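You operate a simulated robot arm through the tools that you are given. There is no shell and no other tool. Be economical: measure what you need, move in short steps, check, and stop when the job is done.

You are at the controls of a simulated robot arm. One attempt, no reset.

## Task
Calibrate the grey scale with the brass weight that it asks for.
Fine: CAL is under the flap: press it, load the weight, press it again; then weight back in its pocket, flap shut, case left open; leave the other scale alone.

The check looks at the end state, three seconds after you hand in, the way a careful person would. Anything else that was tipped, shoved, dropped, spilled or broken makes it a failure.

## Robot
A 6-joint arm with a two-finger parallel gripper, fixed in place. Base frame: the origin is at the foot of the arm, x ahead of it, y to its left, z up. Units: mm, rad, N and s.
With the tool pointing down near the work surface it reaches from about 140 to 840 mm from the base axis. Its first joint turns from -2.897 to 2.897 rad. Payload 3.91 kg.
The tool frame sits at the grasp point between the pads (the TCP): z along the fingers, y along the line on which they close. The tips reach 30 mm beyond it. Largest opening 110 mm; finger width 20, thickness 10; the body of the gripper, 48 by 112 mm, starts 55 mm behind the TCP.
Orientation is that of the tool frame in the base frame, as [roll, pitch, yaw] about the fixed x, y, z axes, in that order (R = Rz(yaw) Ry(pitch) Rx(roll)). With the fingers straight down and closing along the base's y, the tool's x points along the base's -x, its y along +y and its z along -z.

## Interface
- The arm moves only by the tool nudge_tool. Its argument "steps" is a list that holds one entry, the list of rows, each a list of 7 numbers: the finger opening in mm, from 0 to 110, then the shift along the base's x, y, z in mm, then the turn, a rotation vector about the base's x, y, z in rad. In form: [[[fingers, tx, ty, tz, rx, ry, rz], ...]]. A call has 1 to 20 rows; each row shifts and turns the commanded pose from where the row before left it. A row lasts 0.2 s, in which the tool goes at most 50 mm and 0.15 rad; a call with a longer step from one row to the next is refused whole, and so is a gripper value outside its range. A pose out of reach is approached as far as the arm can. The call stops where the force on the tool passes 90 N (or 10 N more than at its start, if that is more) or the arm is blocked; 0.2 s more then pass. Each finger travels about 108 mm/s and halts on what it meets, pressing with about 26 N; the grip force reading is that of the motor and also rises with nothing between the fingers. The clock runs only during rows and for 0.2 s after the last one: add rows that do not move to give the fingers time. The reply holds the time, the measured pose of the TCP, the force on the tool along the base axes, the opening and the grip force, in the units named above and with some noise, with the torque about the TCP (base axes, N m) and any sound that the robot's microphone picked up.
- Cameras (640 x 400 px; columns grow to the right, rows downward): "scene" is fixed at [398.6, -650.7, 1451.5]; the picture's right is [0.97, -0.24, 0.00], its down [-0.23, -0.92, -0.32] and it looks along [0.08, 0.31, -0.95] (base axes); focal length 214 px, centre (320, 200). "wrist" rides on the gripper at [77, 7, -114] in the tool frame; the picture's right is [-0.09, 1.00, 0.00], its down [-0.80, -0.07, -0.59] and it looks along [-0.59, -0.05, 0.80] (tool axes); focal length 270 px, centre (320, 200).
- get_image(camera): a new picture of that camera. No time passes.
- lift_body(by): slides the trunk up (or, below 0, down) by that many mm; the arm rides with it, the base frame stays. It gives what a move gives, with no picture.
- probe_pixels(camera, pixels): for up to 12 pixels [column, row] of the newest picture of that camera ("zoom" is the newest enlarged one), the place [x, y, z] in the base frame of the surface seen there, good to about 3 mm. No time passes.
- inspect(camera, box): a new picture of the part [left, top, right, bottom] of that camera's present view, enlarged. No time passes.
- job_done(): hands the job in; it is judged then, once.

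Work in short steps. Measure before you move; look again where a grasp or a placing could have gone wrong, and mend it. You have 80 turns and 46 pictures in all, those below and enlarged ones among them. Open the gripper and draw the arm clear of the work before you hand the job in, unless the task says otherwise; then end with one line.

The tools are called after "Emit:" as name(argument=value, ...) on one line, values as JSON. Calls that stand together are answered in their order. nudge_tool: Moves the arm, as the interface text tells. Its arguments: {"type":"object","properties":{"steps":{"type":"array","items":{"type":"array","items":{"type":"array","items":{"type":"number"}}}}},"required":["steps"]} The other tools are called the same way: lift_body (by) slides the trunk up or down; get_image (camera) takes a picture; probe_pixels (camera, pixels) gives the place of the surface under pixels of a picture; inspect (camera, box) takes an enlarged picture of a part of a camera's view; job_done () hands the job in.

At the start:

```text
t: 0.0
position: [292.3, -329.1, 1240.8]
tool_rot: [3.14, 0.001, 3.141]
contact_force: [0.0, 0.1, -0.6]
ft_torque: [-0.01, -0.02, 0.01]
gripper_width: 109.8
grip_force: 0.1
trunk travel left (down, up): [-450.0, 90.0]
```

scene: 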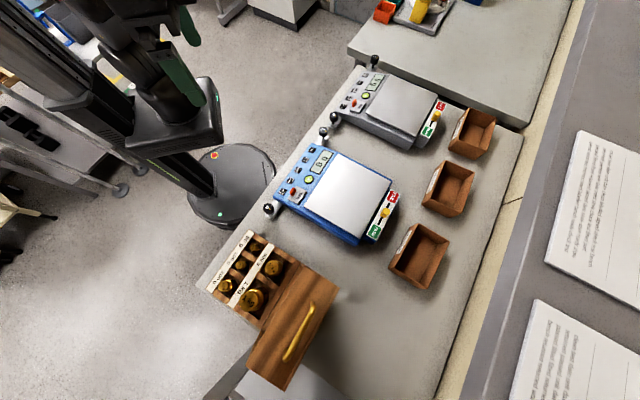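
wrist: 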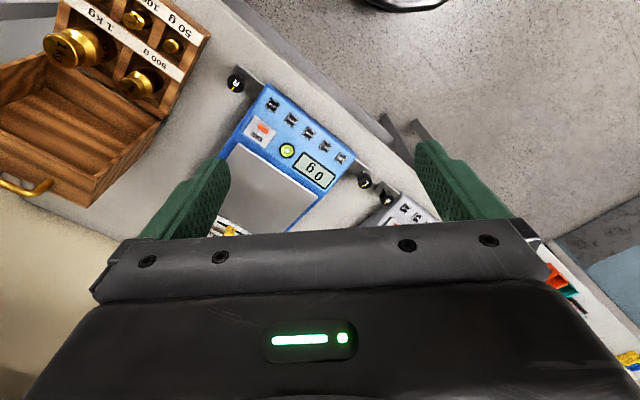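

The scene shows a blue scale (~345,190), a grey scale (~395,105), and a weights case (~270,290). I'll enlarge the grey scale and the case.

Emit:
inspect(camera="scene", box=[320, 50, 460, 150])

Emit:
inspect(camera="scene", box=[190, 215, 350, 315])

```text
4.00 times, centred on (390, 100) of scene
```

zoom: 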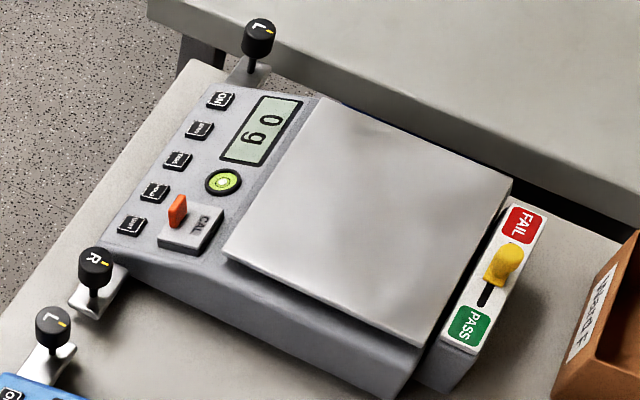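

```text
4.00 times, centred on (270, 265) of scene
```

zoom: 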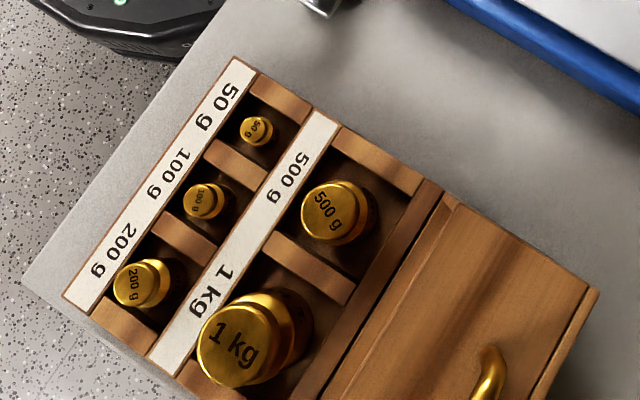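

Zoom (case) shows five weights: 50 g, 100 g, 200 g, 500 g and 1 kg. I'll probe their tops and the pocket walls in zoom, and the grey scale's parts in the scene picture.

Emit:
probe_pixels(camera="zoom", pixels=[[256, 130], [201, 202], [138, 285], [328, 212], [232, 345], [236, 70], [78, 295], [325, 125], [165, 360], [432, 190], [450, 215], [350, 250]])

Emit:
inspect(camera="scene", box=[335, 65, 405, 115])

```text
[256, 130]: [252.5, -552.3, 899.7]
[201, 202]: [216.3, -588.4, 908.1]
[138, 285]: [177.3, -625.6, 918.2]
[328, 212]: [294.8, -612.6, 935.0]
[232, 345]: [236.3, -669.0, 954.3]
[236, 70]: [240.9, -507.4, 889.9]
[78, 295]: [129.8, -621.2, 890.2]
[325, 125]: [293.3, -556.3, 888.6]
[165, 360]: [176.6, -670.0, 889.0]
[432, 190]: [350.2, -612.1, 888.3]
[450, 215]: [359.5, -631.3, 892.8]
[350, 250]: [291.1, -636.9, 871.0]
```

```text
8.00 times, centred on (370, 90) of scene
```

zoom: 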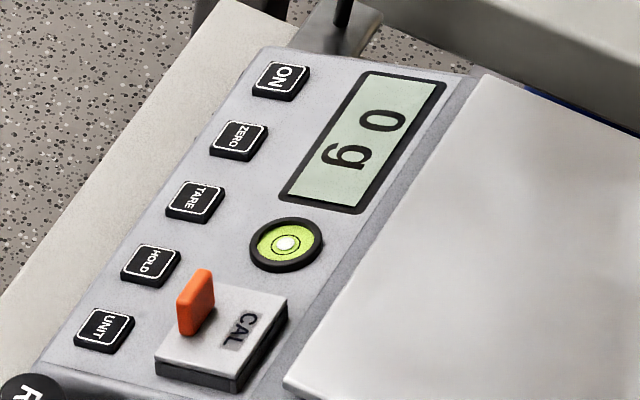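

The bubble looks centred and the grey display reads 0 g; the flap sits around zoom (220,335) with its orange tab at (197,300). I'll probe the flap and buttons.

Emit:
probe_pixels(camera="zoom", pixels=[[205, 273], [190, 330], [285, 298], [235, 378], [160, 362], [225, 345], [270, 350], [290, 240], [345, 150], [60, 345], [500, 100], [310, 370]])

Emit:
probe_pixels(camera="scene", pixels=[[400, 76], [447, 95], [424, 135], [377, 114], [412, 105], [333, 118], [374, 61], [323, 132], [270, 210], [323, 146], [445, 116], [436, 130]])

```text
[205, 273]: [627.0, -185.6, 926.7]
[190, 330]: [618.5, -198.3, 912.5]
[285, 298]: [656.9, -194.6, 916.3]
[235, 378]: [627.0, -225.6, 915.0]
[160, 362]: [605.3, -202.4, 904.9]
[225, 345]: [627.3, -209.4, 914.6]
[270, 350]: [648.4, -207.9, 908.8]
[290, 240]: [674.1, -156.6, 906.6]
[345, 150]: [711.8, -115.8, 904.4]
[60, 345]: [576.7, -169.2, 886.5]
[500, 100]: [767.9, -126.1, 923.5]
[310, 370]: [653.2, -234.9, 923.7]
```

```text
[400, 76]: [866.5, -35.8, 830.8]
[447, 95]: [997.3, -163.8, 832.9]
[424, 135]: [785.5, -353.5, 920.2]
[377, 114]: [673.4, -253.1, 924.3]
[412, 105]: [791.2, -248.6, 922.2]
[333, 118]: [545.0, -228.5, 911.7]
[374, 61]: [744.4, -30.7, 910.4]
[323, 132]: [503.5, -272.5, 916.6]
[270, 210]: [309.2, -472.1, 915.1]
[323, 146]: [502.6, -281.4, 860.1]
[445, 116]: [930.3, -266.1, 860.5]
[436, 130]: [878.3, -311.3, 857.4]
```

The flap centre is near (630,-205,913), its orange tab near (620,-193, top 927). The scale is turned about 45°. I'll move above it with the tool turned by 45° so the fingers close across the tab, and look with the wrist camera.

Emit:
nudge_tool(steps=[[[60, 33, 13.4, -23, 0, 0, 0.0785], [60, 33, 13.4, -23, 0, 0, 0.0785], [60, 33, 13.4, -23, 0, 0, 0.0785], [60, 33, 13.4, -23, 0, 0, 0.0785], [60, 33, 13.4, -23, 0, 0, 0.0785], [60, 33, 13.4, -23, 0, 0, 0.0785], [60, 33, 13.4, -23, 0, 0, 0.0785], [60, 33, 13.4, -23, 0, 0, 0.0785], [60, 33, 13.4, -23, 0, 0, 0.0785], [60, 31, 13.4, -23, 0, 0, 0.0785], [60, 0, 0, 0, 0, 0, 0]]])

Emit:
get_image(camera="wrist")

```text
t: 2.4
position: [620.8, -194.9, 1012.8]
tool_rot: [3.141, 0.002, -2.356]
contact_force: [-0.3, -0.4, -0.8]
ft_torque: [0.01, -0.02, -0.03]
gripper_width: 60.0
grip_force: 0.0
trunk travel left (down, up): [-450.0, 90.0]
```

```text
40 pictures are left
```

wrist: 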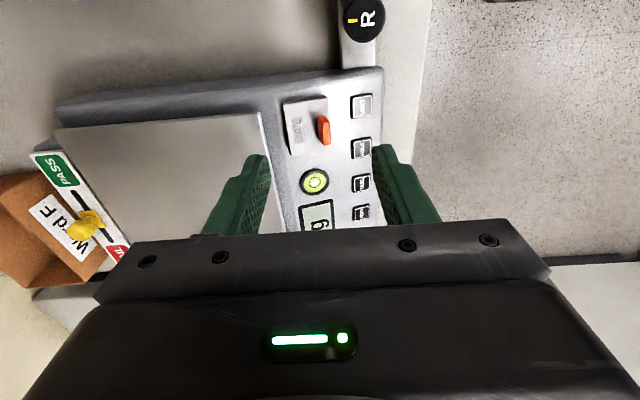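

The tab appears at wrist (323,130) with the flap's CAL plate to its left. I'll enlarge it for precise probing.

Emit:
inspect(camera="wrist", box=[270, 70, 390, 145])

```text
5.33 times, centred on (330, 108) of wrist
```

zoom: 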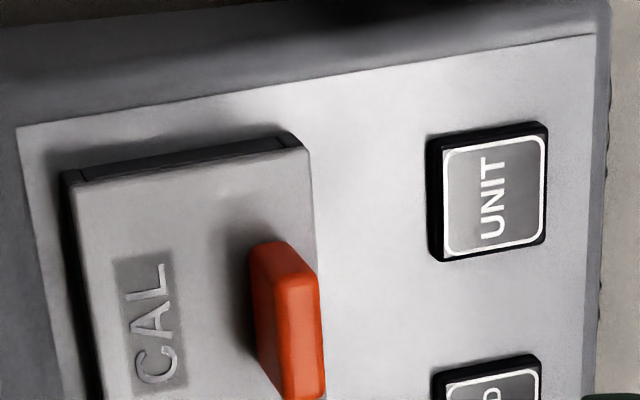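

The tab stands on the flap's key-side edge, so the hinge is on the pan side. Probing tab edges and flap.

Emit:
probe_pixels(camera="zoom", pixels=[[265, 245], [310, 275], [305, 385], [280, 385], [262, 300], [300, 340], [305, 155], [80, 188], [100, 385], [370, 230], [490, 190], [235, 270]])

```text
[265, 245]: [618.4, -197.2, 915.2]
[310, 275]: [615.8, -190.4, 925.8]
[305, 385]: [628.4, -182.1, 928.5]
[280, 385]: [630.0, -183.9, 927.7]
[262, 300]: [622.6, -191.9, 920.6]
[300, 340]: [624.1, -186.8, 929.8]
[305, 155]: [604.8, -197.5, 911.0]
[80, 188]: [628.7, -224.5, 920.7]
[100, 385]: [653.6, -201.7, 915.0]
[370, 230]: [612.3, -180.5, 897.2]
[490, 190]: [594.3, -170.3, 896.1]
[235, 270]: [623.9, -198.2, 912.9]
```

Tab centre ≈ (622,-187), top ≈ 928. I'll shift over it, lower to z≈949 (tips ≈ 919, above the flap plate) with a 34 mm opening, then close on the tab.

Emit:
nudge_tool(steps=[[[40, 1, 7.5, -20, 0, 0, -0.03], [36, 0, 0, -20, 0, 0, 0], [34, 0, 0, -14, 0, 0, 0], [34, 0, 0, -10, 0, 0, 0], [34, 0, 0, 0, 0, 0, 0]]])

Emit:
inspect(camera="wrist", box=[240, 80, 400, 240])

```text
t: 3.6
position: [621.6, -187.8, 948.7]
tool_rot: [-3.14, 0.0, -2.385]
contact_force: [-0.2, -0.6, 2.6]
ft_torque: [-0.04, -0.07, -0.06]
gripper_width: 34.1
grip_force: 0.1
trunk travel left (down, up): [-450.0, 90.0]
```

```text
2.50 times, centred on (320, 160) of wrist
```

zoom: 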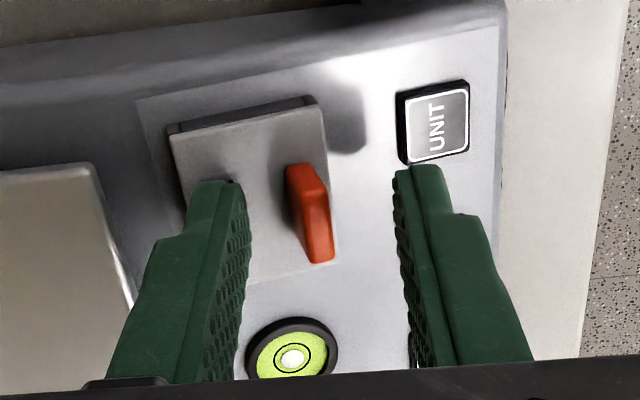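

The tab (zoom 310,215) lies between the fingers, a bit nearer the pan-side finger, and there is a light 2.6 N touch. I'll raise 2 mm, centre, and close.

Emit:
nudge_tool(steps=[[[34, 0, -4, 2, 0, 0, 0], [24, 0, 0, 0, 0, 0, 0], [10, 0, 0, 0, 0, 0, 0], [0, 0, 0, 0, 0, 0, 0], [0, 0, 0, 0, 0, 0, 0]]])

Emit:
inspect(camera="wrist", box=[240, 80, 400, 240])

```text
t: 4.8
position: [619.6, -191.5, 952.4]
tool_rot: [-3.137, 0.0, -2.385]
contact_force: [-3.8, 3.8, 13.7]
ft_torque: [-0.39, 0.1, 0.67]
gripper_width: 8.3
grip_force: 45.5
trunk travel left (down, up): [-450.0, 90.0]
```

```text
2.50 times, centred on (320, 160) of wrist
```

zoom: 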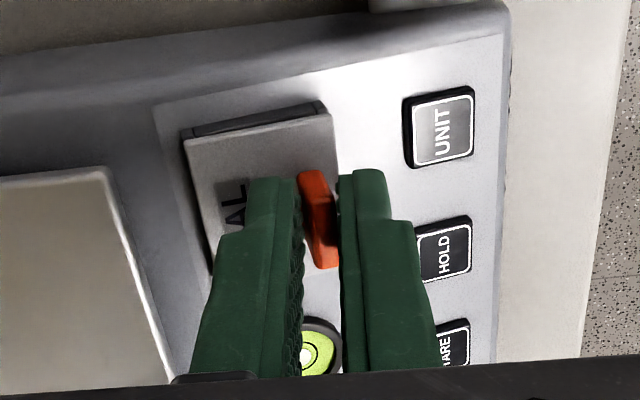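

The tab is held (8.3 mm). I'll swing the flap up about its pan-side hinge (~33 mm away) in small arc steps, three first.

Emit:
nudge_tool(steps=[[[0, 3.75, -3.97, 3.94, 0.0945, 0.0893, 0], [0, 4.07, -4.31, 3.2, 0.0945, 0.0893, 0], [0, 4.33, -4.58, 2.4, 0.0945, 0.0893, 0], [0, 0, 0, 0, 0, 0, 0]]])

Emit:
inspect(camera="wrist", box=[220, 60, 420, 240])

```text
t: 5.8
position: [632.1, -202.7, 963.2]
tool_rot: [2.752, 0.001, -2.386]
contact_force: [-15.9, 9.6, 30.9]
ft_torque: [-0.04, 0.58, 0.97]
gripper_width: 7.7
grip_force: 44.9
trunk travel left (down, up): [-450.0, 90.0]
```

```text
2.22 times, centred on (320, 150) of wrist
```

zoom: 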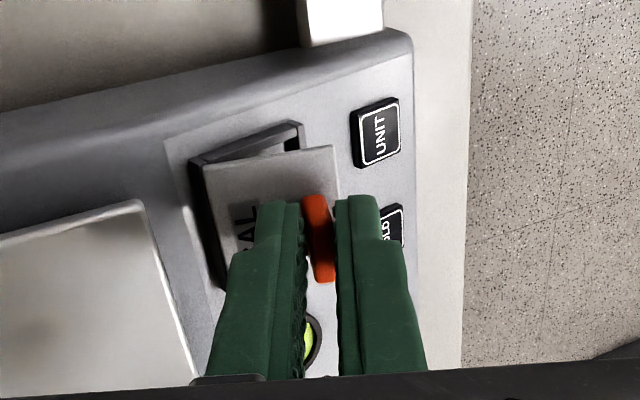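

The flap is rising, but a 31 N upward reaction says my arc is a little low. I'll ease up 3 mm and back 2 mm, then carry on.

Emit:
nudge_tool(steps=[[[0, -1.2, 1.2, 3, 0, 0, 0], [0, 4.4, -4.65, 2.2, 0.0945, 0.0893, 0], [0, 4.5, -4.7, 1.4, 0.0945, 0.0893, 0], [0, 0, 0, 0, 0, 0, 0]]])

```text
t: 6.8
position: [640.1, -212.2, 965.2]
tool_rot: [2.499, 0.002, -2.388]
contact_force: [8.2, -2.6, 17.8]
ft_torque: [0.21, -0.67, 0.41]
gripper_width: 7.3
grip_force: 44.8
trunk travel left (down, up): [-450.0, 90.0]
```

Forces dropped; continuing two more arc steps, then looking.

Emit:
nudge_tool(steps=[[[0, 4.8, -5.0, 1.5, 0.0945, 0.0893, 0], [0, 4.8, -5.0, 0.5, 0.0945, 0.0893, 0], [0, 0, 0, 0, 0, 0, 0]]])

Emit:
get_image(camera="wrist")

```text
t: 7.2
position: [627.3, -208.2, 954.7]
tool_rot: [2.459, 0.017, -2.4]
contact_force: [31.9, -20.6, 20.9]
ft_torque: [-0.3, -0.66, -0.25]
gripper_width: 0.1
grip_force: 37.8
out of reach, approached as far as the arm can: row 1
trunk travel left (down, up): [-450.0, 90.0]
stopped in row 1: the force on the tool passed its limit (the readings are from after the stop); the commanded pose is now the measured one
```

```text
35 pictures are left
```

wrist: 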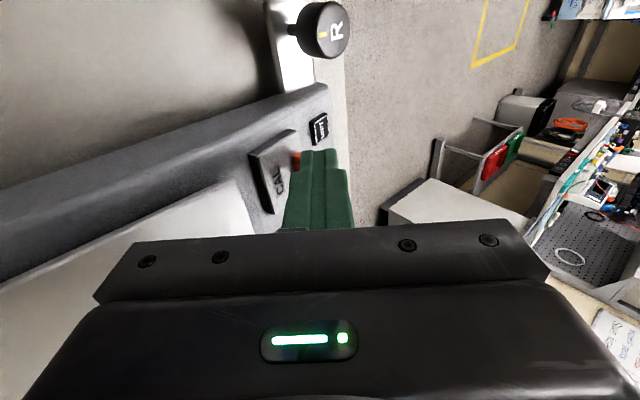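

The arm ran out of reach while tilting, slipped off the tab, and the flap closed again. I'll retreat upward, bring the tool vertical and check that the scale hasn't moved.

Emit:
nudge_tool(steps=[[[0, 0, 0, 10, 0, 0, 0], [0, 0, 0, 30, 0, 0, 0], [0, 0, 0, 20, -0.099, -0.0934, 0], [0, 0, 0, 10, -0.099, -0.0934, 0], [10, 0, 0, 0, -0.099, -0.0934, 0], [30, 0, 0, 0, -0.099, -0.0934, 0], [40, 0, 0, 0, -0.099, -0.0934, 0], [40, 0, 0, 0, 0, 0, 0]]])

Emit:
get_image(camera="wrist")

Emit:
inspect(camera="scene", box=[320, 50, 460, 150])

```text
t: 9.0
position: [616.4, -198.4, 1014.3]
tool_rot: [3.127, 0.016, -2.386]
contact_force: [-0.7, -0.2, 1.3]
ft_torque: [0.02, 0.01, -0.03]
gripper_width: 39.9
grip_force: 0.2
out of reach, approached as far as the arm can: row 2
trunk travel left (down, up): [-450.0, 90.0]
```

```text
34 pictures are left
```

wrist: 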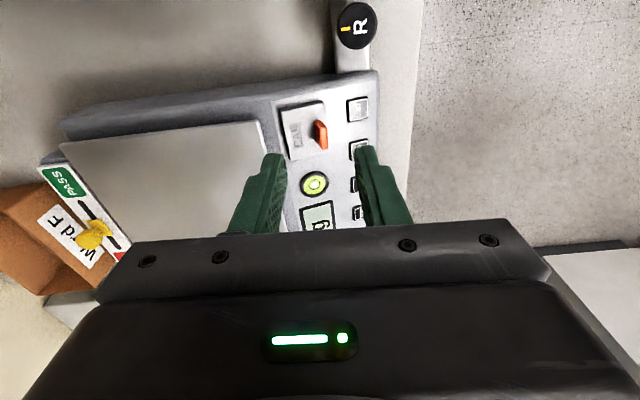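

```text
4.00 times, centred on (390, 100) of scene
```

zoom: 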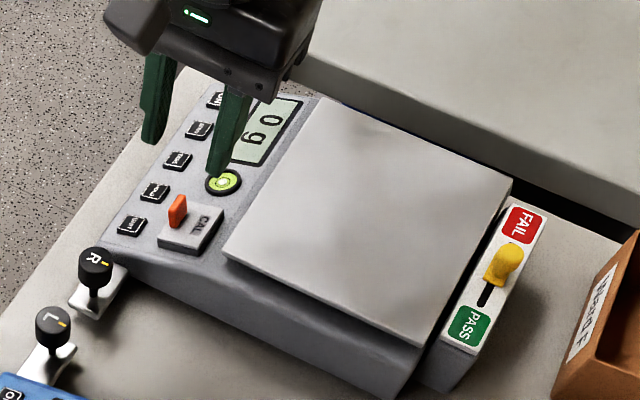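

The flap is shut and the scale has not shifted (display 0 g). New plan: raise the trunk to ease the wrist, turn the gripper 90° so it pinches the tab's narrow sides, letting the tab pivot in the pads as I lift.

Emit:
lift_body(by=88)

Emit:
nudge_tool(steps=[[[40, 0, 0, -8, 0, 0, -0.1428], [40, 0, 0, -8, 0, 0, -0.1428], [40, 0, 0, -8, 0, 0, -0.1428], [40, 0, 0, -8, 0, 0, -0.1428], [40, 0, 0, -8, 0, 0, -0.1428], [40, 0, 0, -8, 0, 0, -0.1428], [40, 0, 0, -8, 0, 0, -0.1428], [40, 0, 0, -8, 0, 0, -0.1428], [40, 0, 0, -8, 0, 0, -0.1428], [40, 0, 0, -8, 0, 0, -0.1428], [40, 0, 0, -8, 0, 0, -0.1428], [40, 0, 0, 0, 0, 0, 0]]])

Emit:
get_image(camera="wrist")

```text
t: 10.2
position: [615.7, -198.7, 1102.9]
tool_rot: [3.126, 0.017, -2.385]
contact_force: [-0.1, 0.1, -0.2]
ft_torque: [-0.01, 0.0, 0.01]
gripper_width: 39.7
grip_force: 0.0
trunk travel left (down, up): [-538.0, 2.0]
```

```text
t: 12.8
position: [615.8, -197.2, 1012.9]
tool_rot: [3.125, 0.018, 2.325]
contact_force: [-0.9, -0.4, 0.5]
ft_torque: [0.02, 0.02, -0.03]
gripper_width: 39.9
grip_force: 0.0
trunk travel left (down, up): [-538.0, 2.0]
```

```text
32 pictures are left
```

wrist: 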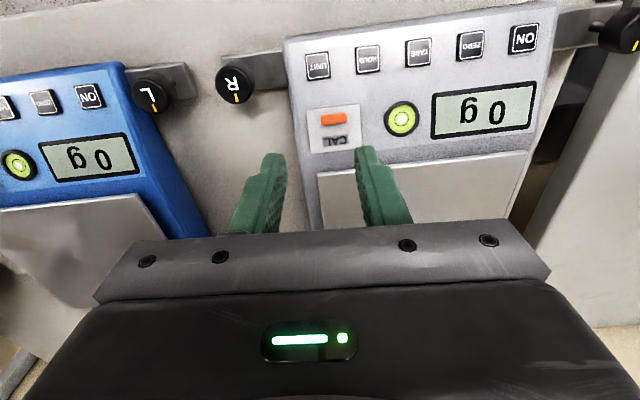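

The two displays read 0 g and the tab is at (333,118). I'll measure the exact scale direction via the keys and the tab ends.

Emit:
inspect(camera="wrist", box=[290, 85, 386, 160])

Emit:
probe_pixels(camera="wrist", pixels=[[317, 66], [367, 59], [418, 52], [523, 39], [286, 42], [554, 8], [318, 176], [500, 157], [402, 119], [321, 118], [346, 118]])

```text
5.33 times, centred on (338, 122) of wrist
```

zoom: 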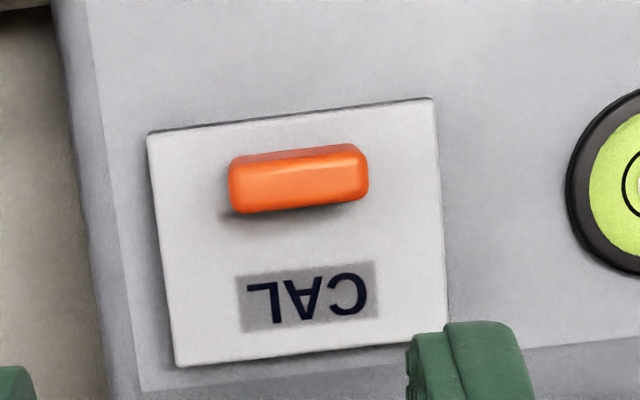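

```text
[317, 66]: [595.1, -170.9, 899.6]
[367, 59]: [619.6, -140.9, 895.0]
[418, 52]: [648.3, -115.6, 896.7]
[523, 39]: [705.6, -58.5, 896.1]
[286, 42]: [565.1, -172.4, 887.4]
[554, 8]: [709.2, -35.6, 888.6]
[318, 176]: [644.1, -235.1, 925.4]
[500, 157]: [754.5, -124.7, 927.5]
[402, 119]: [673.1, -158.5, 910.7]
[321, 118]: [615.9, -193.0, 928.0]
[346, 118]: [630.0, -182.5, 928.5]
```

Emit:
probe_pixels(camera="zoom", pixels=[[298, 185], [240, 190], [358, 178], [150, 140], [432, 102], [178, 362], [440, 320], [300, 340], [300, 115], [215, 175], [385, 165]])

```text
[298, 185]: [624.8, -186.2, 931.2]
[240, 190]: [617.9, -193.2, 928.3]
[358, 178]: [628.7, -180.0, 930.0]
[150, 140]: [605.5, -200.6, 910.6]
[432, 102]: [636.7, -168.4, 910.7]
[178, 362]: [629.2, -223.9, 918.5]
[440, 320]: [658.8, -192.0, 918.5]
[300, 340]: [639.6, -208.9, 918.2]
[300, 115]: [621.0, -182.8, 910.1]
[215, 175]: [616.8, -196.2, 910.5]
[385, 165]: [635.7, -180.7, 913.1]
```

Scale direction is 45°; tab centre (623.5,-187), top 930, flap plate slopes 910→918. I'll lower with 40 mm opening to tips ≈ 918 and pinch the tab's ends.

Emit:
nudge_tool(steps=[[[40, 4, 5.2, -22, 0, 0, 0.03], [40, 3.7, 5.2, -22, 0, 0, 0], [40, 0, 0, -14, 0, 0, 0], [40, 0, 0, -6.5, 0, 0, 0], [30, 0, 0, 0, 0, 0, 0], [10, 0, 0, 0, 0, 0, 0], [0, 0, 0, 0, 0, 0, 0], [0, 0, 0, 0, 0, 0, 0]]])

Emit:
inspect(camera="wrist", box=[240, 80, 400, 240])

```text
t: 14.6
position: [622.0, -187.8, 949.6]
tool_rot: [3.125, 0.019, 2.358]
contact_force: [4.6, 4.4, -1.0]
ft_torque: [-0.04, 0.01, -0.05]
gripper_width: 19.7
grip_force: 44.9
trunk travel left (down, up): [-538.0, 2.0]
```

```text
2.50 times, centred on (320, 160) of wrist
```

zoom: 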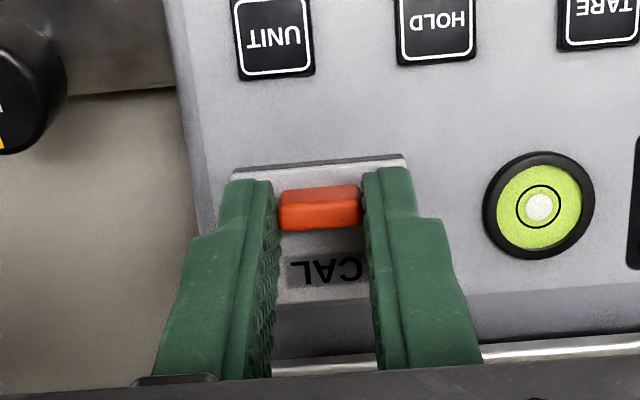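

Firm grip (19.7 mm) on the tab's ends. Now the opening arc with the tool tilting at half the flap's rate; three steps first.

Emit:
nudge_tool(steps=[[[0, 3.3, -3.3, 5.48, 0.0707, 0.0707, 0], [0, 4.03, -4.03, 4.68, 0.0707, 0.0707, 0], [0, 4.67, -4.67, 3.7, 0.0707, 0.0707, 0], [0, 0, 0, 0, 0, 0, 0]]])

Emit:
inspect(camera="wrist", box=[240, 80, 400, 240])

```text
t: 15.6
position: [632.4, -197.1, 962.5]
tool_rot: [3.128, -0.285, 2.355]
contact_force: [-9.4, 19.4, -19.7]
ft_torque: [0.83, 0.86, -0.16]
gripper_width: 20.0
grip_force: 44.9
trunk travel left (down, up): [-538.0, 2.0]
```

```text
2.50 times, centred on (320, 160) of wrist
```

zoom: 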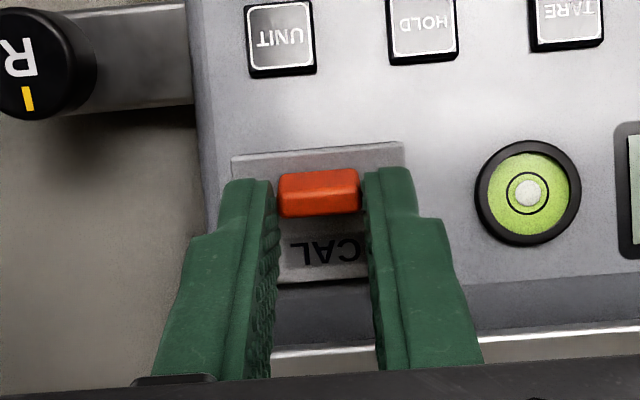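

The flap seems to follow; I'll probe its plate angle.

Emit:
probe_pixels(camera="zoom", pixels=[[320, 152], [240, 165], [320, 270], [320, 188], [325, 240], [400, 150], [320, 320]])

```text
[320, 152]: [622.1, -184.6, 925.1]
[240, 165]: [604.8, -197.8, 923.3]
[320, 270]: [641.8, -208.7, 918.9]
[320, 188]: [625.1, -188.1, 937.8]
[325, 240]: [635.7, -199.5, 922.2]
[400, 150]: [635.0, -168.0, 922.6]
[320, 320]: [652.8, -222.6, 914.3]
```

The plate has turned about 0.43 rad (free edge 910→924, hinge line ~(643,-209,917)). Continuing three more arc steps fitted to this hinge.

Emit:
nudge_tool(steps=[[[0, 3.6, -3.6, 3.8, 0.0707, 0.0707, 0], [0, 4.25, -4.25, 3.0, 0.0707, 0.0707, 0], [0, 4.6, -4.6, 2.0, 0.0707, 0.0707, 0], [0, 0, 0, 0, 0, 0, 0]]])

Emit:
inspect(camera="wrist", box=[240, 80, 400, 240])

```text
t: 16.6
position: [647.3, -211.5, 970.0]
tool_rot: [3.128, -0.585, 2.357]
contact_force: [-11.2, 10.9, -24.8]
ft_torque: [0.51, 0.48, -0.05]
gripper_width: 20.0
grip_force: 45.4
trunk travel left (down, up): [-538.0, 2.0]
```

```text
2.50 times, centred on (320, 160) of wrist
```

zoom: 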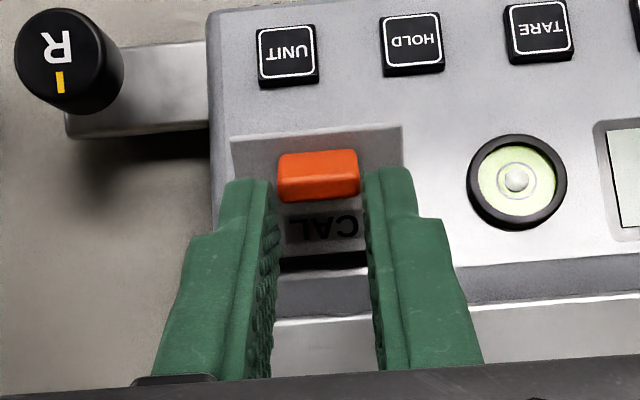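

Still gripped; a 25 N downward pull means my arc is slightly high. I'll continue with less rise.

Emit:
nudge_tool(steps=[[[0, 4.6, -4.6, -1.5, 0.0707, 0.0707, 0], [0, 4.2, -4.2, -0.5, 0.03, 0.03, 0], [0, 4.0, -4.0, -0.5, 0, 0, 0], [0, 0, 0, 0, 0, 0, 0]]])

Emit:
inspect(camera="wrist", box=[240, 80, 400, 240])

```text
t: 17.6
position: [646.4, -219.0, 965.5]
tool_rot: [3.122, -0.721, 2.356]
contact_force: [-1.0, -0.1, -0.2]
ft_torque: [-0.03, 0.01, 0.01]
gripper_width: 0.0
grip_force: 38.1
out of reach, approached as far as the arm can: row 2, 3
trunk travel left (down, up): [-538.0, 2.0]
```

```text
2.50 times, centred on (320, 160) of wrist
```

zoom: 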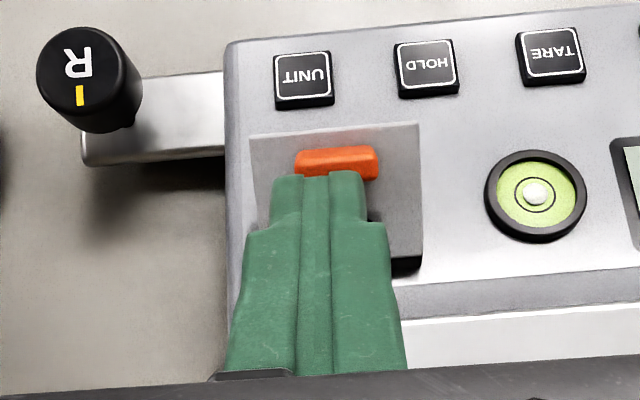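

The wrist's tilt limit (~0.7 rad) was reached again and the tab slipped out. I'll instead start with the tool tilted the other way (-0.5 rad) so the whole swing stays within the wrist's range; first retreat and re-tilt.

Emit:
nudge_tool(steps=[[[0, 0, 0, 25, 0, 0, 0], [20, 0, 0, 25, -0.04, -0.04, 0], [40, 0, 0, 10, -0.1, -0.1, 0], [40, 0, 0, 0, -0.1, -0.1, 0], [40, 0, 0, 0, -0.1, -0.1, 0], [40, 0, 0, 0, -0.1, -0.1, 0], [40, -5, 5, 0, -0.1, -0.1, 0], [40, -5, 5, 0, -0.1, -0.1, 0], [40, -10, 10, 0, -0.1, -0.1, 0], [40, -10, 10, 0, -0.1, -0.1, 0], [40, 0, 0, 0, 0, 0, 0]]])

Emit:
get_image(camera="wrist")

Emit:
inspect(camera="scene", box=[320, 50, 460, 150])

```text
t: 20.0
position: [610.1, -184.0, 1022.2]
tool_rot: [3.126, 0.463, 2.357]
contact_force: [-0.1, 0.2, -0.5]
ft_torque: [-0.02, -0.01, -0.02]
gripper_width: 39.9
grip_force: 0.1
out of reach, approached as far as the arm can: row 1
trunk travel left (down, up): [-538.0, 2.0]
```

```text
26 pictures are left
```

wrist: 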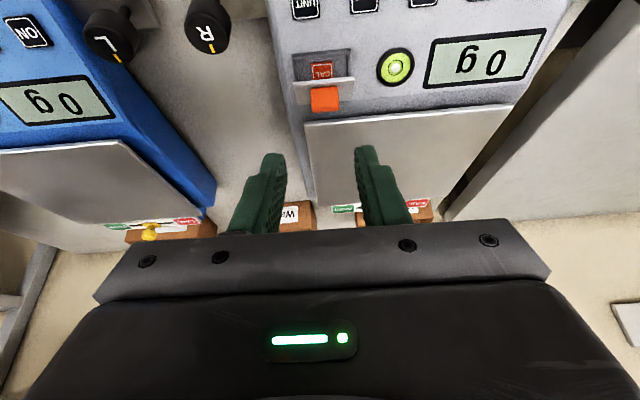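

```text
4.00 times, centred on (390, 100) of scene
```

zoom: 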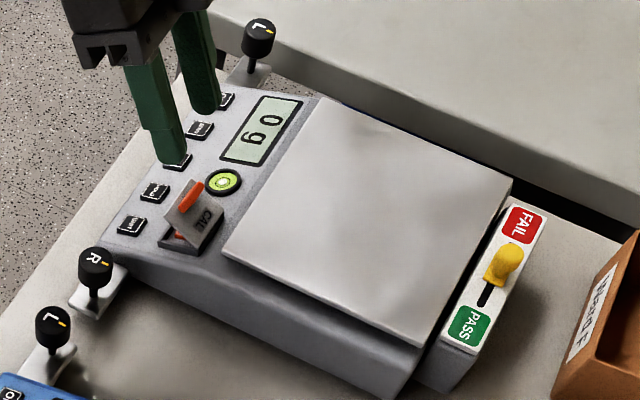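

The flap in fact stays open where I left it (friction hinge), and the red CAL button is visible at wrist (321,71). Enlarging to probe it.

Emit:
inspect(camera="wrist", box=[280, 40, 376, 115])

Emit:
probe_pixels(camera="zoom", pixels=[[230, 195], [275, 170], [225, 165], [275, 205], [230, 105], [100, 105], [375, 70], [180, 285], [390, 265], [250, 300], [300, 340], [225, 300]])

```text
5.33 times, centred on (328, 78) of wrist
```

zoom: 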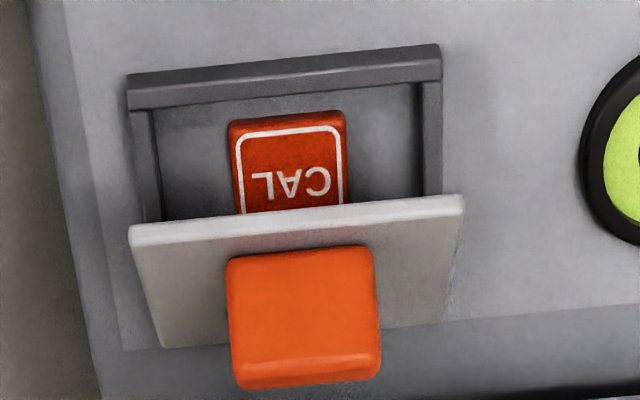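

```text
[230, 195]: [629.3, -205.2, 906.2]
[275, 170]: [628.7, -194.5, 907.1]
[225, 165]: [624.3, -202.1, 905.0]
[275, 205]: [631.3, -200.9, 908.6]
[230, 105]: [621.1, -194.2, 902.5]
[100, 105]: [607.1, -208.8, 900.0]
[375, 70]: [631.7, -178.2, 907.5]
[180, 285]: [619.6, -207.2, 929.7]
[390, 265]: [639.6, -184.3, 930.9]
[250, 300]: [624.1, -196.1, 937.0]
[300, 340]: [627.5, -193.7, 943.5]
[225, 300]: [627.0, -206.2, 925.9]
```

The flap stands at roughly 55°, partly overhanging the button (button top ≈ (629,-199,907)). With the fingers closed I'll come down on the key side at tip height ~930 and push the flap past vertical.

Emit:
nudge_tool(steps=[[[20, -13.5, 21.9, 0, 0, 0, 0], [0, 0, 0, -22, 0, 0, 0], [0, 0, 0, -22, 0, 0, 0], [0, 0, 0, -20, 0, 0, 0], [0, 5.3, -5.3, 0, 0, 0, 0], [0, 5.3, -5.3, 0, 0, 0, 0], [0, 5.3, -5.3, 0, 0, 0, 0], [0, 5.3, -5.3, 0, 0, 0, 0], [0, 5.3, -5.3, 0, 0, 0, 0], [0, 5.3, -5.3, 0, 0, 0, 0], [0, 0, 0, 0, 0, 0, 0]]])

Emit:
inspect(camera="wrist", box=[240, 60, 400, 220])

```text
t: 22.1
position: [622.6, -188.0, 975.8]
tool_rot: [3.112, 0.488, 2.356]
contact_force: [-27.2, 25.4, 77.2]
ft_torque: [-0.48, 0.27, 0.4]
gripper_width: 0.0
grip_force: 25.7
trunk travel left (down, up): [-538.0, 2.0]
stopped in row 10: the force on the tool passed its limit (the readings are from after the stop); the commanded pose is now the measured one
```

```text
2.50 times, centred on (320, 140) of wrist
```

zoom: 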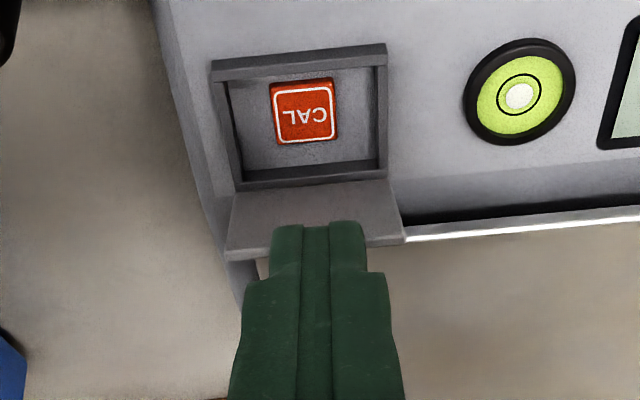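

The flap is now fully open with the CAL button exposed. I'll lift off, set the tool's tilt to match the panel slope (~-0.23 rad), and probe the button.

Emit:
nudge_tool(steps=[[[0, -4, 4, 10, 0, 0, 0], [0, -4, 4, 20, 0, 0, 0], [0, -2, 2, 10, 0.085, 0.085, 0], [0, 0, 0, 0, 0.085, 0.085, 0], [0, 0, 0, 0, 0, 0, 0]]])

Emit:
inspect(camera="wrist", box=[270, 60, 390, 160])

Emit:
probe_pixels(camera="zoom", pixels=[[300, 200], [250, 200], [320, 110]])

```text
t: 23.3
position: [617.1, -180.5, 1002.1]
tool_rot: [3.122, 0.226, 2.359]
contact_force: [0.4, -0.6, -0.2]
ft_torque: [0.01, -0.02, -0.01]
gripper_width: 0.1
grip_force: 25.8
trunk travel left (down, up): [-538.0, 2.0]
```

```text
4.00 times, centred on (330, 110) of wrist
```

zoom: 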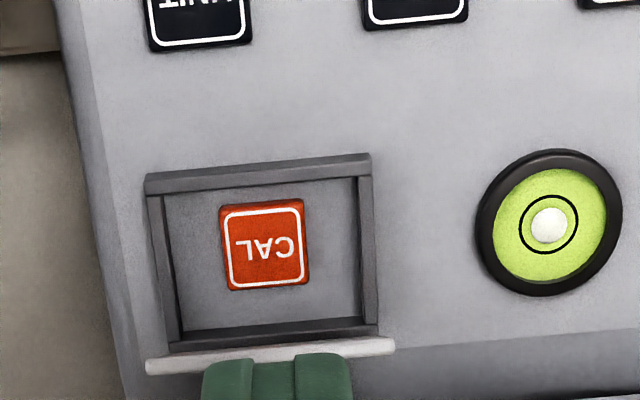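

```text
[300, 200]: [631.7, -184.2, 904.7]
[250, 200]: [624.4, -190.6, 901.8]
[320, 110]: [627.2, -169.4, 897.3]
```

Emit:
probe_pixels(camera="zoom", pixels=[[265, 245], [228, 215], [298, 210], [303, 280], [232, 285], [200, 250], [335, 240], [265, 310], [260, 170], [160, 260], [270, 357], [370, 250]])

```text
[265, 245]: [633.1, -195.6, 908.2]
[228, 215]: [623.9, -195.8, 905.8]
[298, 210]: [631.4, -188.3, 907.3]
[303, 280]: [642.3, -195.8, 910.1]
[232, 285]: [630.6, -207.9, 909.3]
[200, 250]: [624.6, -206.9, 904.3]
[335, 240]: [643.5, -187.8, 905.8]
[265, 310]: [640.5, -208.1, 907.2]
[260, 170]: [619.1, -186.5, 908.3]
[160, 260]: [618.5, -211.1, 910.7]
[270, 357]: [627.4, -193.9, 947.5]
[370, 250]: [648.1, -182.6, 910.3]
```

Button centre ≈ (632.5,-197,908). I'll align the closed tips above it and descend along the panel normal in small steps until it clicks.

Emit:
nudge_tool(steps=[[[0, 5.3, -5.9, 0, 0, 0, 0], [0, 5.3, -5.9, -10, 0, 0, 0], [0, 0, 0, -20, 0, 0, 0], [0, 0, 0, -20, 0, 0, 0], [0, 0, 0, -8, 0, 0, 0], [0, 0, 0, -4, 0, 0, 0], [0, 0, 0, 0, 0, 0, 0]]])

Emit:
inspect(camera="wrist", box=[240, 60, 540, 248])

```text
t: 24.3
position: [626.3, -189.5, 976.2]
tool_rot: [3.111, 0.254, 2.362]
contact_force: [-29.8, 13.5, 52.1]
ft_torque: [-0.21, 0.67, 0.09]
gripper_width: 0.0
grip_force: 26.8
trunk travel left (down, up): [-538.0, 2.0]
stopped in row 4: the force on the tool passed its limit (the readings are from after the stop); the commanded pose is now the measured one
```

```text
2.13 times, centred on (390, 154) of wrist
```

zoom: 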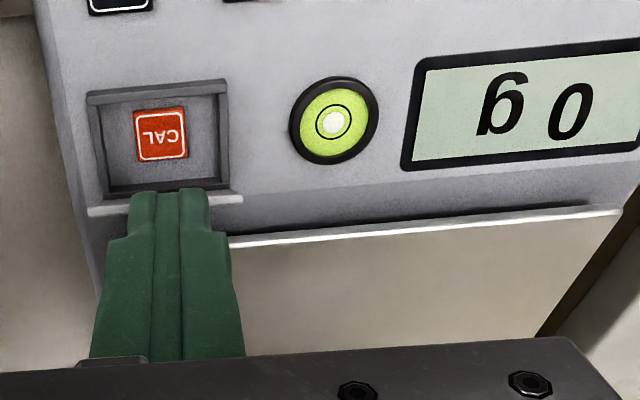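

I landed on the flap's top edge (tip z≈947), so the flap is still not back far enough. Probing its edge and sides.

Emit:
probe_pixels(camera="zoom", pixels=[[95, 211], [225, 198], [115, 209], [235, 198], [100, 190], [215, 183], [230, 178], [160, 135], [130, 192], [200, 188], [240, 212], [300, 237]])

```text
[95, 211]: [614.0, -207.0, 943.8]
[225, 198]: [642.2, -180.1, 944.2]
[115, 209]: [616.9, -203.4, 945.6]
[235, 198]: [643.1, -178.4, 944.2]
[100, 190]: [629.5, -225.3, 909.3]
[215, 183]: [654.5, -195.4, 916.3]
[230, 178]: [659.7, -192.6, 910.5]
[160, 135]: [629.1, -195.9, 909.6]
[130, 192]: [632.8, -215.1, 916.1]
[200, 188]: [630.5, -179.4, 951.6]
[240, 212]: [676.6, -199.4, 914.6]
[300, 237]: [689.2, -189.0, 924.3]
```

The flap edge is at about (628,-194,944) and the hinge line near (643,-209,917): the flap stands at its ~55° stop, overhanging. I'll slide the fingers in beneath it, parallel to the flap, with the tool tilted about -0.68 rad: back off and tilt first.

Emit:
nudge_tool(steps=[[[0, -4, 4, 10, 0, 0, 0], [0, -6, 6, 6, -0.1, -0.1, 0], [0, -6, 6, 0, -0.1, -0.1, 0], [0, -6, 6, -10, -0.1, -0.1, 0], [0, 0, 0, -14, 0, 0, 0], [0, 0, 0, 0, 0, 0, 0]]])

Emit:
inspect(camera="wrist", box=[240, 50, 400, 210])

Emit:
probe_pixels(camera="zoom", pixels=[[320, 100], [320, 160]])

```text
t: 25.7
position: [609.4, -171.1, 958.9]
tool_rot: [3.118, 0.666, 2.362]
contact_force: [0.2, 0.1, -0.2]
ft_torque: [0.0, 0.02, 0.01]
gripper_width: 0.0
grip_force: 26.1
trunk travel left (down, up): [-538.0, 2.0]
```

```text
2.50 times, centred on (320, 130) of wrist
```

zoom: 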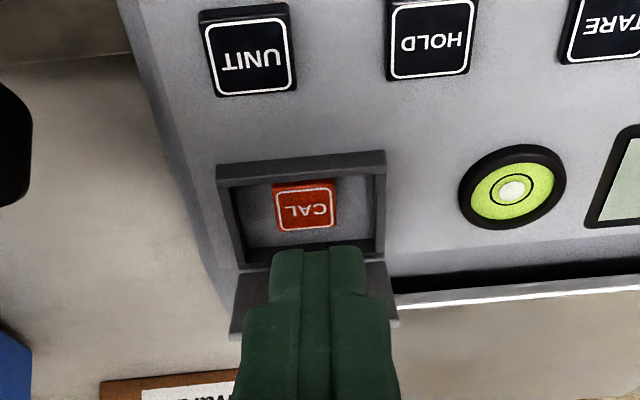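

```text
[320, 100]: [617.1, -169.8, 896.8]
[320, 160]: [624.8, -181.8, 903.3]
```

The recess is visible and the flap's underside (285,300) is behind the finger. Probing button corners, frame and flap edges from this good angle before pressing.

Emit:
probe_pixels(camera="zoom", pixels=[[305, 210], [280, 195], [332, 192], [335, 222], [282, 227], [300, 168], [300, 157], [255, 262], [375, 250], [240, 335], [395, 320], [235, 275]])

```text
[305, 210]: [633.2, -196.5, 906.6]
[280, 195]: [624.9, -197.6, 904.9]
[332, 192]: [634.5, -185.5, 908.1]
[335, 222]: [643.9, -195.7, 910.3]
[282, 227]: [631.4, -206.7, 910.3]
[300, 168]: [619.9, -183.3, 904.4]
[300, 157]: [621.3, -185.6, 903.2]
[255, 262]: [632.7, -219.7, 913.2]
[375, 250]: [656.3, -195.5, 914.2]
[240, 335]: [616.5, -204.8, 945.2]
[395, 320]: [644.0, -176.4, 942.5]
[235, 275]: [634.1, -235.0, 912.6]
```

Button centre s/t match (633,-197,907.6). Advancing along the finger axis, ~26 mm first.

Emit:
nudge_tool(steps=[[[0, 5.2, -5.2, -9.4, 0, 0, 0], [0, 4.4, -4.4, -7.9, 0, 0, 0], [0, 1.75, -1.75, -3.1, 0, 0, 0], [0, 0, 0, 0, 0, 0, 0]]])

Emit:
inspect(camera="wrist", box=[240, 50, 400, 210])

```text
t: 26.7
position: [621.9, -180.6, 939.8]
tool_rot: [3.12, 0.667, 2.362]
contact_force: [-0.8, -0.2, 0.1]
ft_torque: [-0.03, 0.01, 0.0]
gripper_width: 0.2
grip_force: 25.9
trunk travel left (down, up): [-538.0, 2.0]
```

```text
2.50 times, centred on (320, 130) of wrist
```

zoom: 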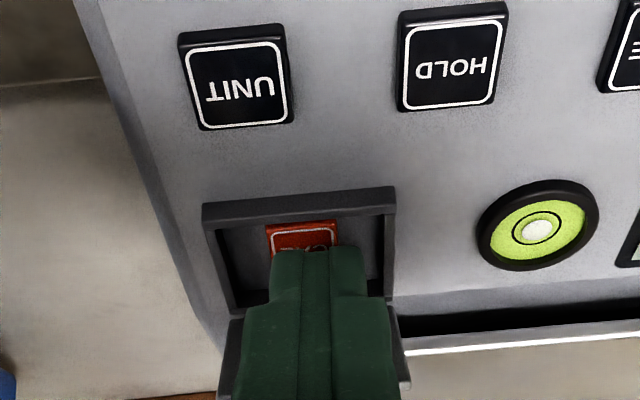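

No contact yet and the tip is right over the button. Pressing on in small steps.

Emit:
nudge_tool(steps=[[[0, 0.87, -0.87, -1.6, 0, 0, 0], [0, 0.87, -0.87, -1.6, 0, 0, 0], [0, 0.87, -0.87, -1.6, 0, 0, 0]]])

```text
t: 27.5
position: [623.5, -183.8, 934.9]
tool_rot: [3.119, 0.667, 2.361]
contact_force: [-1.2, 0.5, 2.0]
ft_torque: [-0.04, 0.0, 0.03]
gripper_width: 0.0
grip_force: 26.5
trunk travel left (down, up): [-538.0, 2.0]
heard: click
```

A click was heard with ~2 N. I'll back out along the finger axis and read the display.

Emit:
nudge_tool(steps=[[[0, -2.6, 2.6, 4.8, 0, 0, 0], [0, -4.4, 4.4, 7.9, 0, 0, 0], [0, -5.2, 5.2, 9.4, 0, 0, 0], [0, 0, 0, 0, 0, 0, 0]]])

Emit:
get_image(camera="wrist")

```text
t: 28.5
position: [610.6, -172.7, 956.7]
tool_rot: [3.12, 0.666, 2.362]
contact_force: [0.0, -0.4, -0.3]
ft_torque: [0.0, 0.0, -0.01]
gripper_width: 0.1
grip_force: 25.8
trunk travel left (down, up): [-538.0, 2.0]
```

```text
18 pictures are left
```

wrist: 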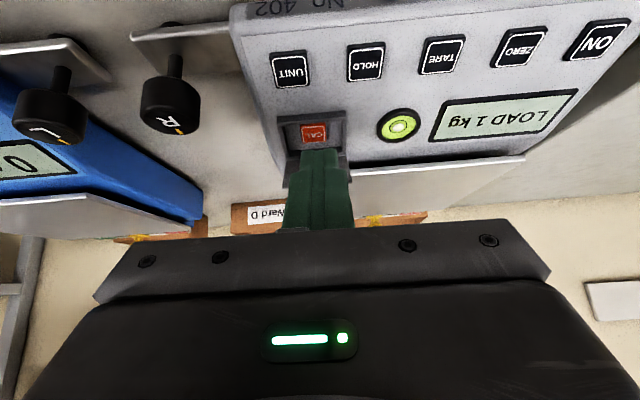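

The display asks "LOAD 1 kg". I'll lift away, straighten the tool, and travel high to the 1 kg weight near (236,-669).

Emit:
nudge_tool(steps=[[[0, -8, 8, 14, 0, 0, 0], [0, -8, 8, 30, 0, 0, 0], [20, 0, 0, 45, 0.095, 0.095, 0], [40, 0, 0, 45, 0.095, 0.095, 0], [60, 0, 0, 20, 0.095, 0.095, 0], [70, 0, 0, 0, 0.095, 0.095, 0], [70, 0, 0, 0, 0.091, 0.091, 0], [70, 0, 0, 0, 0, 0, 0]]])

Emit:
nudge_tool(steps=[[[70, -24, -34, 0, 0, 0, 0], [70, -24, -34, 0, 0, 0, 0], [70, -24, -34, 0, 0, 0, 0], [70, -24, -34, 0, 0, 0, 0], [70, -24, -34, 0, 0, 0, 0], [70, -24, -34, 0, 0, 0, 0], [70, -24, -34, 0, 0, 0, 0], [70, -24, -34, 0, 0, 0, 0], [70, -24, -34, 0, 0, 0, 0], [70, -24, -34, 0, 0, 0, 0], [70, -24, -34, 0, 0, 0, 0], [70, -24, -34, 0, 0, 0, 0], [70, -24, -34, 0, 0, 0, 0], [70, -24, -34, 0, 0, 0, 0], [70, -22, -34, 0, 0, 0, 0], [70, 0, 0, 0, 0, 0, 0]]])

```text
t: 30.3
position: [597.1, -156.8, 1110.4]
tool_rot: [3.115, -0.001, 2.36]
contact_force: [-0.2, -0.7, -0.4]
ft_torque: [0.01, -0.01, -0.03]
gripper_width: 70.0
grip_force: 0.1
trunk travel left (down, up): [-538.0, 2.0]
```

```text
t: 33.7
position: [237.8, -665.8, 1108.0]
tool_rot: [3.115, 0.0, 2.362]
contact_force: [0.1, -0.1, -0.1]
ft_torque: [-0.01, 0.02, 0.01]
gripper_width: 70.1
grip_force: 0.0
trunk travel left (down, up): [-538.0, 2.0]
```

Above the case now. Lowering the trunk back to its starting height also brings the tool down to about z 1020, where I take a look.

Emit:
lift_body(by=-88)

Emit:
get_image(camera="wrist")

```text
t: 34.9
position: [239.4, -665.8, 1020.4]
tool_rot: [3.114, 0.002, 2.36]
contact_force: [0.1, -1.1, -0.5]
ft_torque: [0.05, 0.01, -0.01]
gripper_width: 70.0
grip_force: 0.1
trunk travel left (down, up): [-450.0, 90.0]
```

```text
17 pictures are left
```

wrist: 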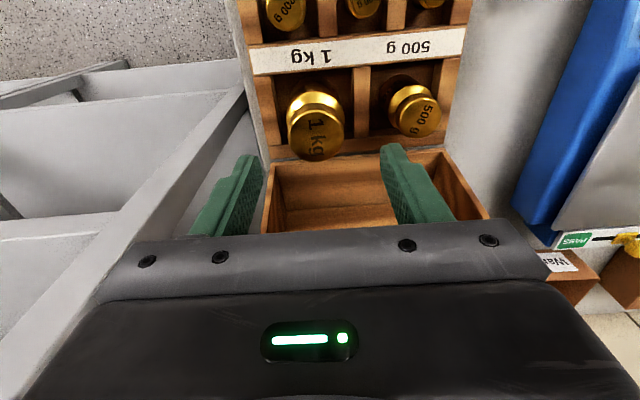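

The 1 kg weight's top is at (318,132). Probing its top, rim and body, and pocket walls.

Emit:
probe_pixels(camera="wrist", pixels=[[318, 132], [293, 132], [342, 132], [318, 156], [318, 110], [318, 97], [290, 105], [343, 105], [262, 100], [360, 100], [305, 70], [315, 150]])

Emit:
inspect(camera="wrist", box=[250, 60, 378, 170])

```text
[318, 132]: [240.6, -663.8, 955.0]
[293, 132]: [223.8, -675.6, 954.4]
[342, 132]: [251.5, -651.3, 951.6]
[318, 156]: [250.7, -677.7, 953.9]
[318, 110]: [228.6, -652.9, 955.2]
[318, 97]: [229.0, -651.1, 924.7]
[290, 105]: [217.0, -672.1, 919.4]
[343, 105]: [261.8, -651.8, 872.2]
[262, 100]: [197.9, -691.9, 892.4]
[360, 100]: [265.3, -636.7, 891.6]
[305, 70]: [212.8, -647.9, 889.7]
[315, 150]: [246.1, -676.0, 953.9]
```

```text
3.64 times, centred on (314, 115) of wrist
```

zoom: 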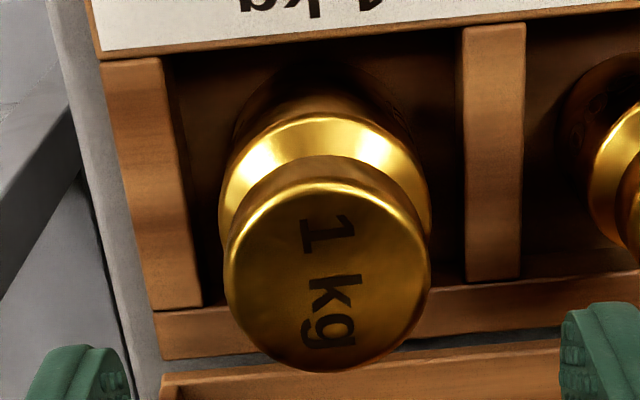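

The knob is ~37 mm wide, centred at (239,-664.8,954), nearly under the TCP. I'll lower to z≈945 and close on it.

Emit:
nudge_tool(steps=[[[70, 0, 1, -30, 0, 0, 0], [70, 0, 0, -25, 0, 0, 0], [70, 0, 0, -20, 0, 0, 0], [70, 0, 0, 0, 0, 0, 0], [50, 0, 0, 0, 0, 0, 0], [30, 0, 0, 0, 0, 0, 0], [20, 0, 0, 0, 0, 0, 0], [20, 0, 0, 0, 0, 0, 0]]])

```text
t: 36.7
position: [239.3, -665.2, 947.4]
tool_rot: [3.117, -0.001, 2.36]
contact_force: [-3.2, -2.0, 0.0]
ft_torque: [-0.05, 0.01, -0.04]
gripper_width: 47.3
grip_force: 26.0
trunk travel left (down, up): [-450.0, 90.0]
```

It holds something 47 mm wide (the body rim probably). Lifting 15 mm slowly and checking.

Emit:
nudge_tool(steps=[[[20, 0, 0, 5, 0, 0, 0], [20, 0, 0, 10, 0, 0, 0], [20, 0, 0, 0, 0, 0, 0]]])

Emit:
get_image(camera="wrist")

```text
t: 37.5
position: [239.8, -666.5, 960.7]
tool_rot: [3.113, -0.002, 2.36]
contact_force: [0.1, -0.5, -10.7]
ft_torque: [0.03, 0.03, 0.05]
gripper_width: 47.8
grip_force: 25.6
trunk travel left (down, up): [-450.0, 90.0]
```

```text
15 pictures are left
```

wrist: 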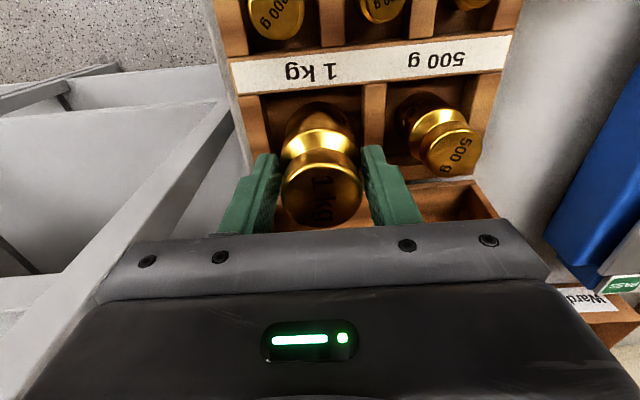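

The 1 kg is securely held (10.7 N load). Lifting to z≈1070 and carrying it to above the grey pan near (745,-225).

Emit:
nudge_tool(steps=[[[20, 0, 0, 15, 0, 0, 0], [20, 0, 0, 30, 0, 0, 0], [20, 0, 0, 40, 0, 0, 0], [20, 0, 0, 25, 0, 0, 0], [20, 0, 0, 0, 0, 0, 0]]])

Emit:
nudge_tool(steps=[[[20, 15, 13, 0, 0, 0, 0], [20, 28, 25, 0, 0, 0, 0], [20, 30, 26, 0, 0, 0, 0], [20, 30, 26, 0, 0, 0, 0], [20, 30, 26, 0, 0, 0, 0], [20, 30, 26, 0, 0, 0, 0], [20, 30, 26, 0, 0, 0, 0], [20, 30, 26, 0, 0, 0, 0], [20, 30, 26, 0, 0, 0, 0], [20, 30, 26, 0, 0, 0, 0], [20, 30, 26, 0, 0, 0, 0], [20, 30, 26, 0, 0, 0, 0], [20, 30, 26, 0, 0, 0, 0], [20, 30, 26, 0, 0, 0, 0], [20, 30, 26, 0, 0, 0, 0], [20, 30, 26, 0, 0, 0, 0], [20, 25, 23, 0, 0, 0, 0], [20, 18, 16, 0, 0, 0, 0], [20, 0, 0, 0, 0, 0, 0]]])

Emit:
get_image(camera="wrist")

```text
t: 38.7
position: [241.3, -666.7, 1069.5]
tool_rot: [3.114, -0.001, 2.361]
contact_force: [-0.3, 0.0, -10.2]
ft_torque: [0.03, 0.01, 0.04]
gripper_width: 47.5
grip_force: 25.9
trunk travel left (down, up): [-450.0, 90.0]
```

```text
t: 42.7
position: [748.1, -223.8, 1069.7]
tool_rot: [3.116, 0.001, 2.359]
contact_force: [0.0, -0.4, -10.1]
ft_torque: [0.0, 0.02, -0.03]
gripper_width: 47.3
grip_force: 25.9
trunk travel left (down, up): [-450.0, 90.0]
```

```text
14 pictures are left
```

wrist: 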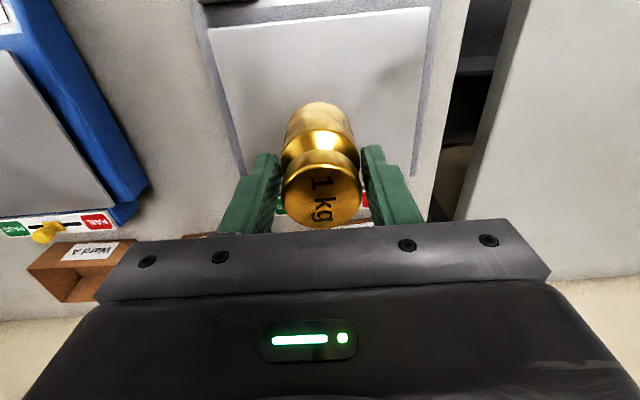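

The weight hangs over the pan. Lowering 60 mm, then finely until load transfers.

Emit:
nudge_tool(steps=[[[20, 0, 0, -20, 0, 0, 0], [20, 0, 0, -25, 0, 0, 0], [20, 0, 0, -15, 0, 0, 0], [20, 0, 0, -3, 0, 0, 0], [20, 0, 0, 0, 0, 0, 0]]])

```text
t: 43.9
position: [746.8, -223.6, 1006.3]
tool_rot: [3.115, -0.001, 2.359]
contact_force: [-0.2, -0.1, -9.3]
ft_torque: [0.03, -0.01, 0.02]
gripper_width: 47.6
grip_force: 26.0
trunk travel left (down, up): [-450.0, 90.0]
```

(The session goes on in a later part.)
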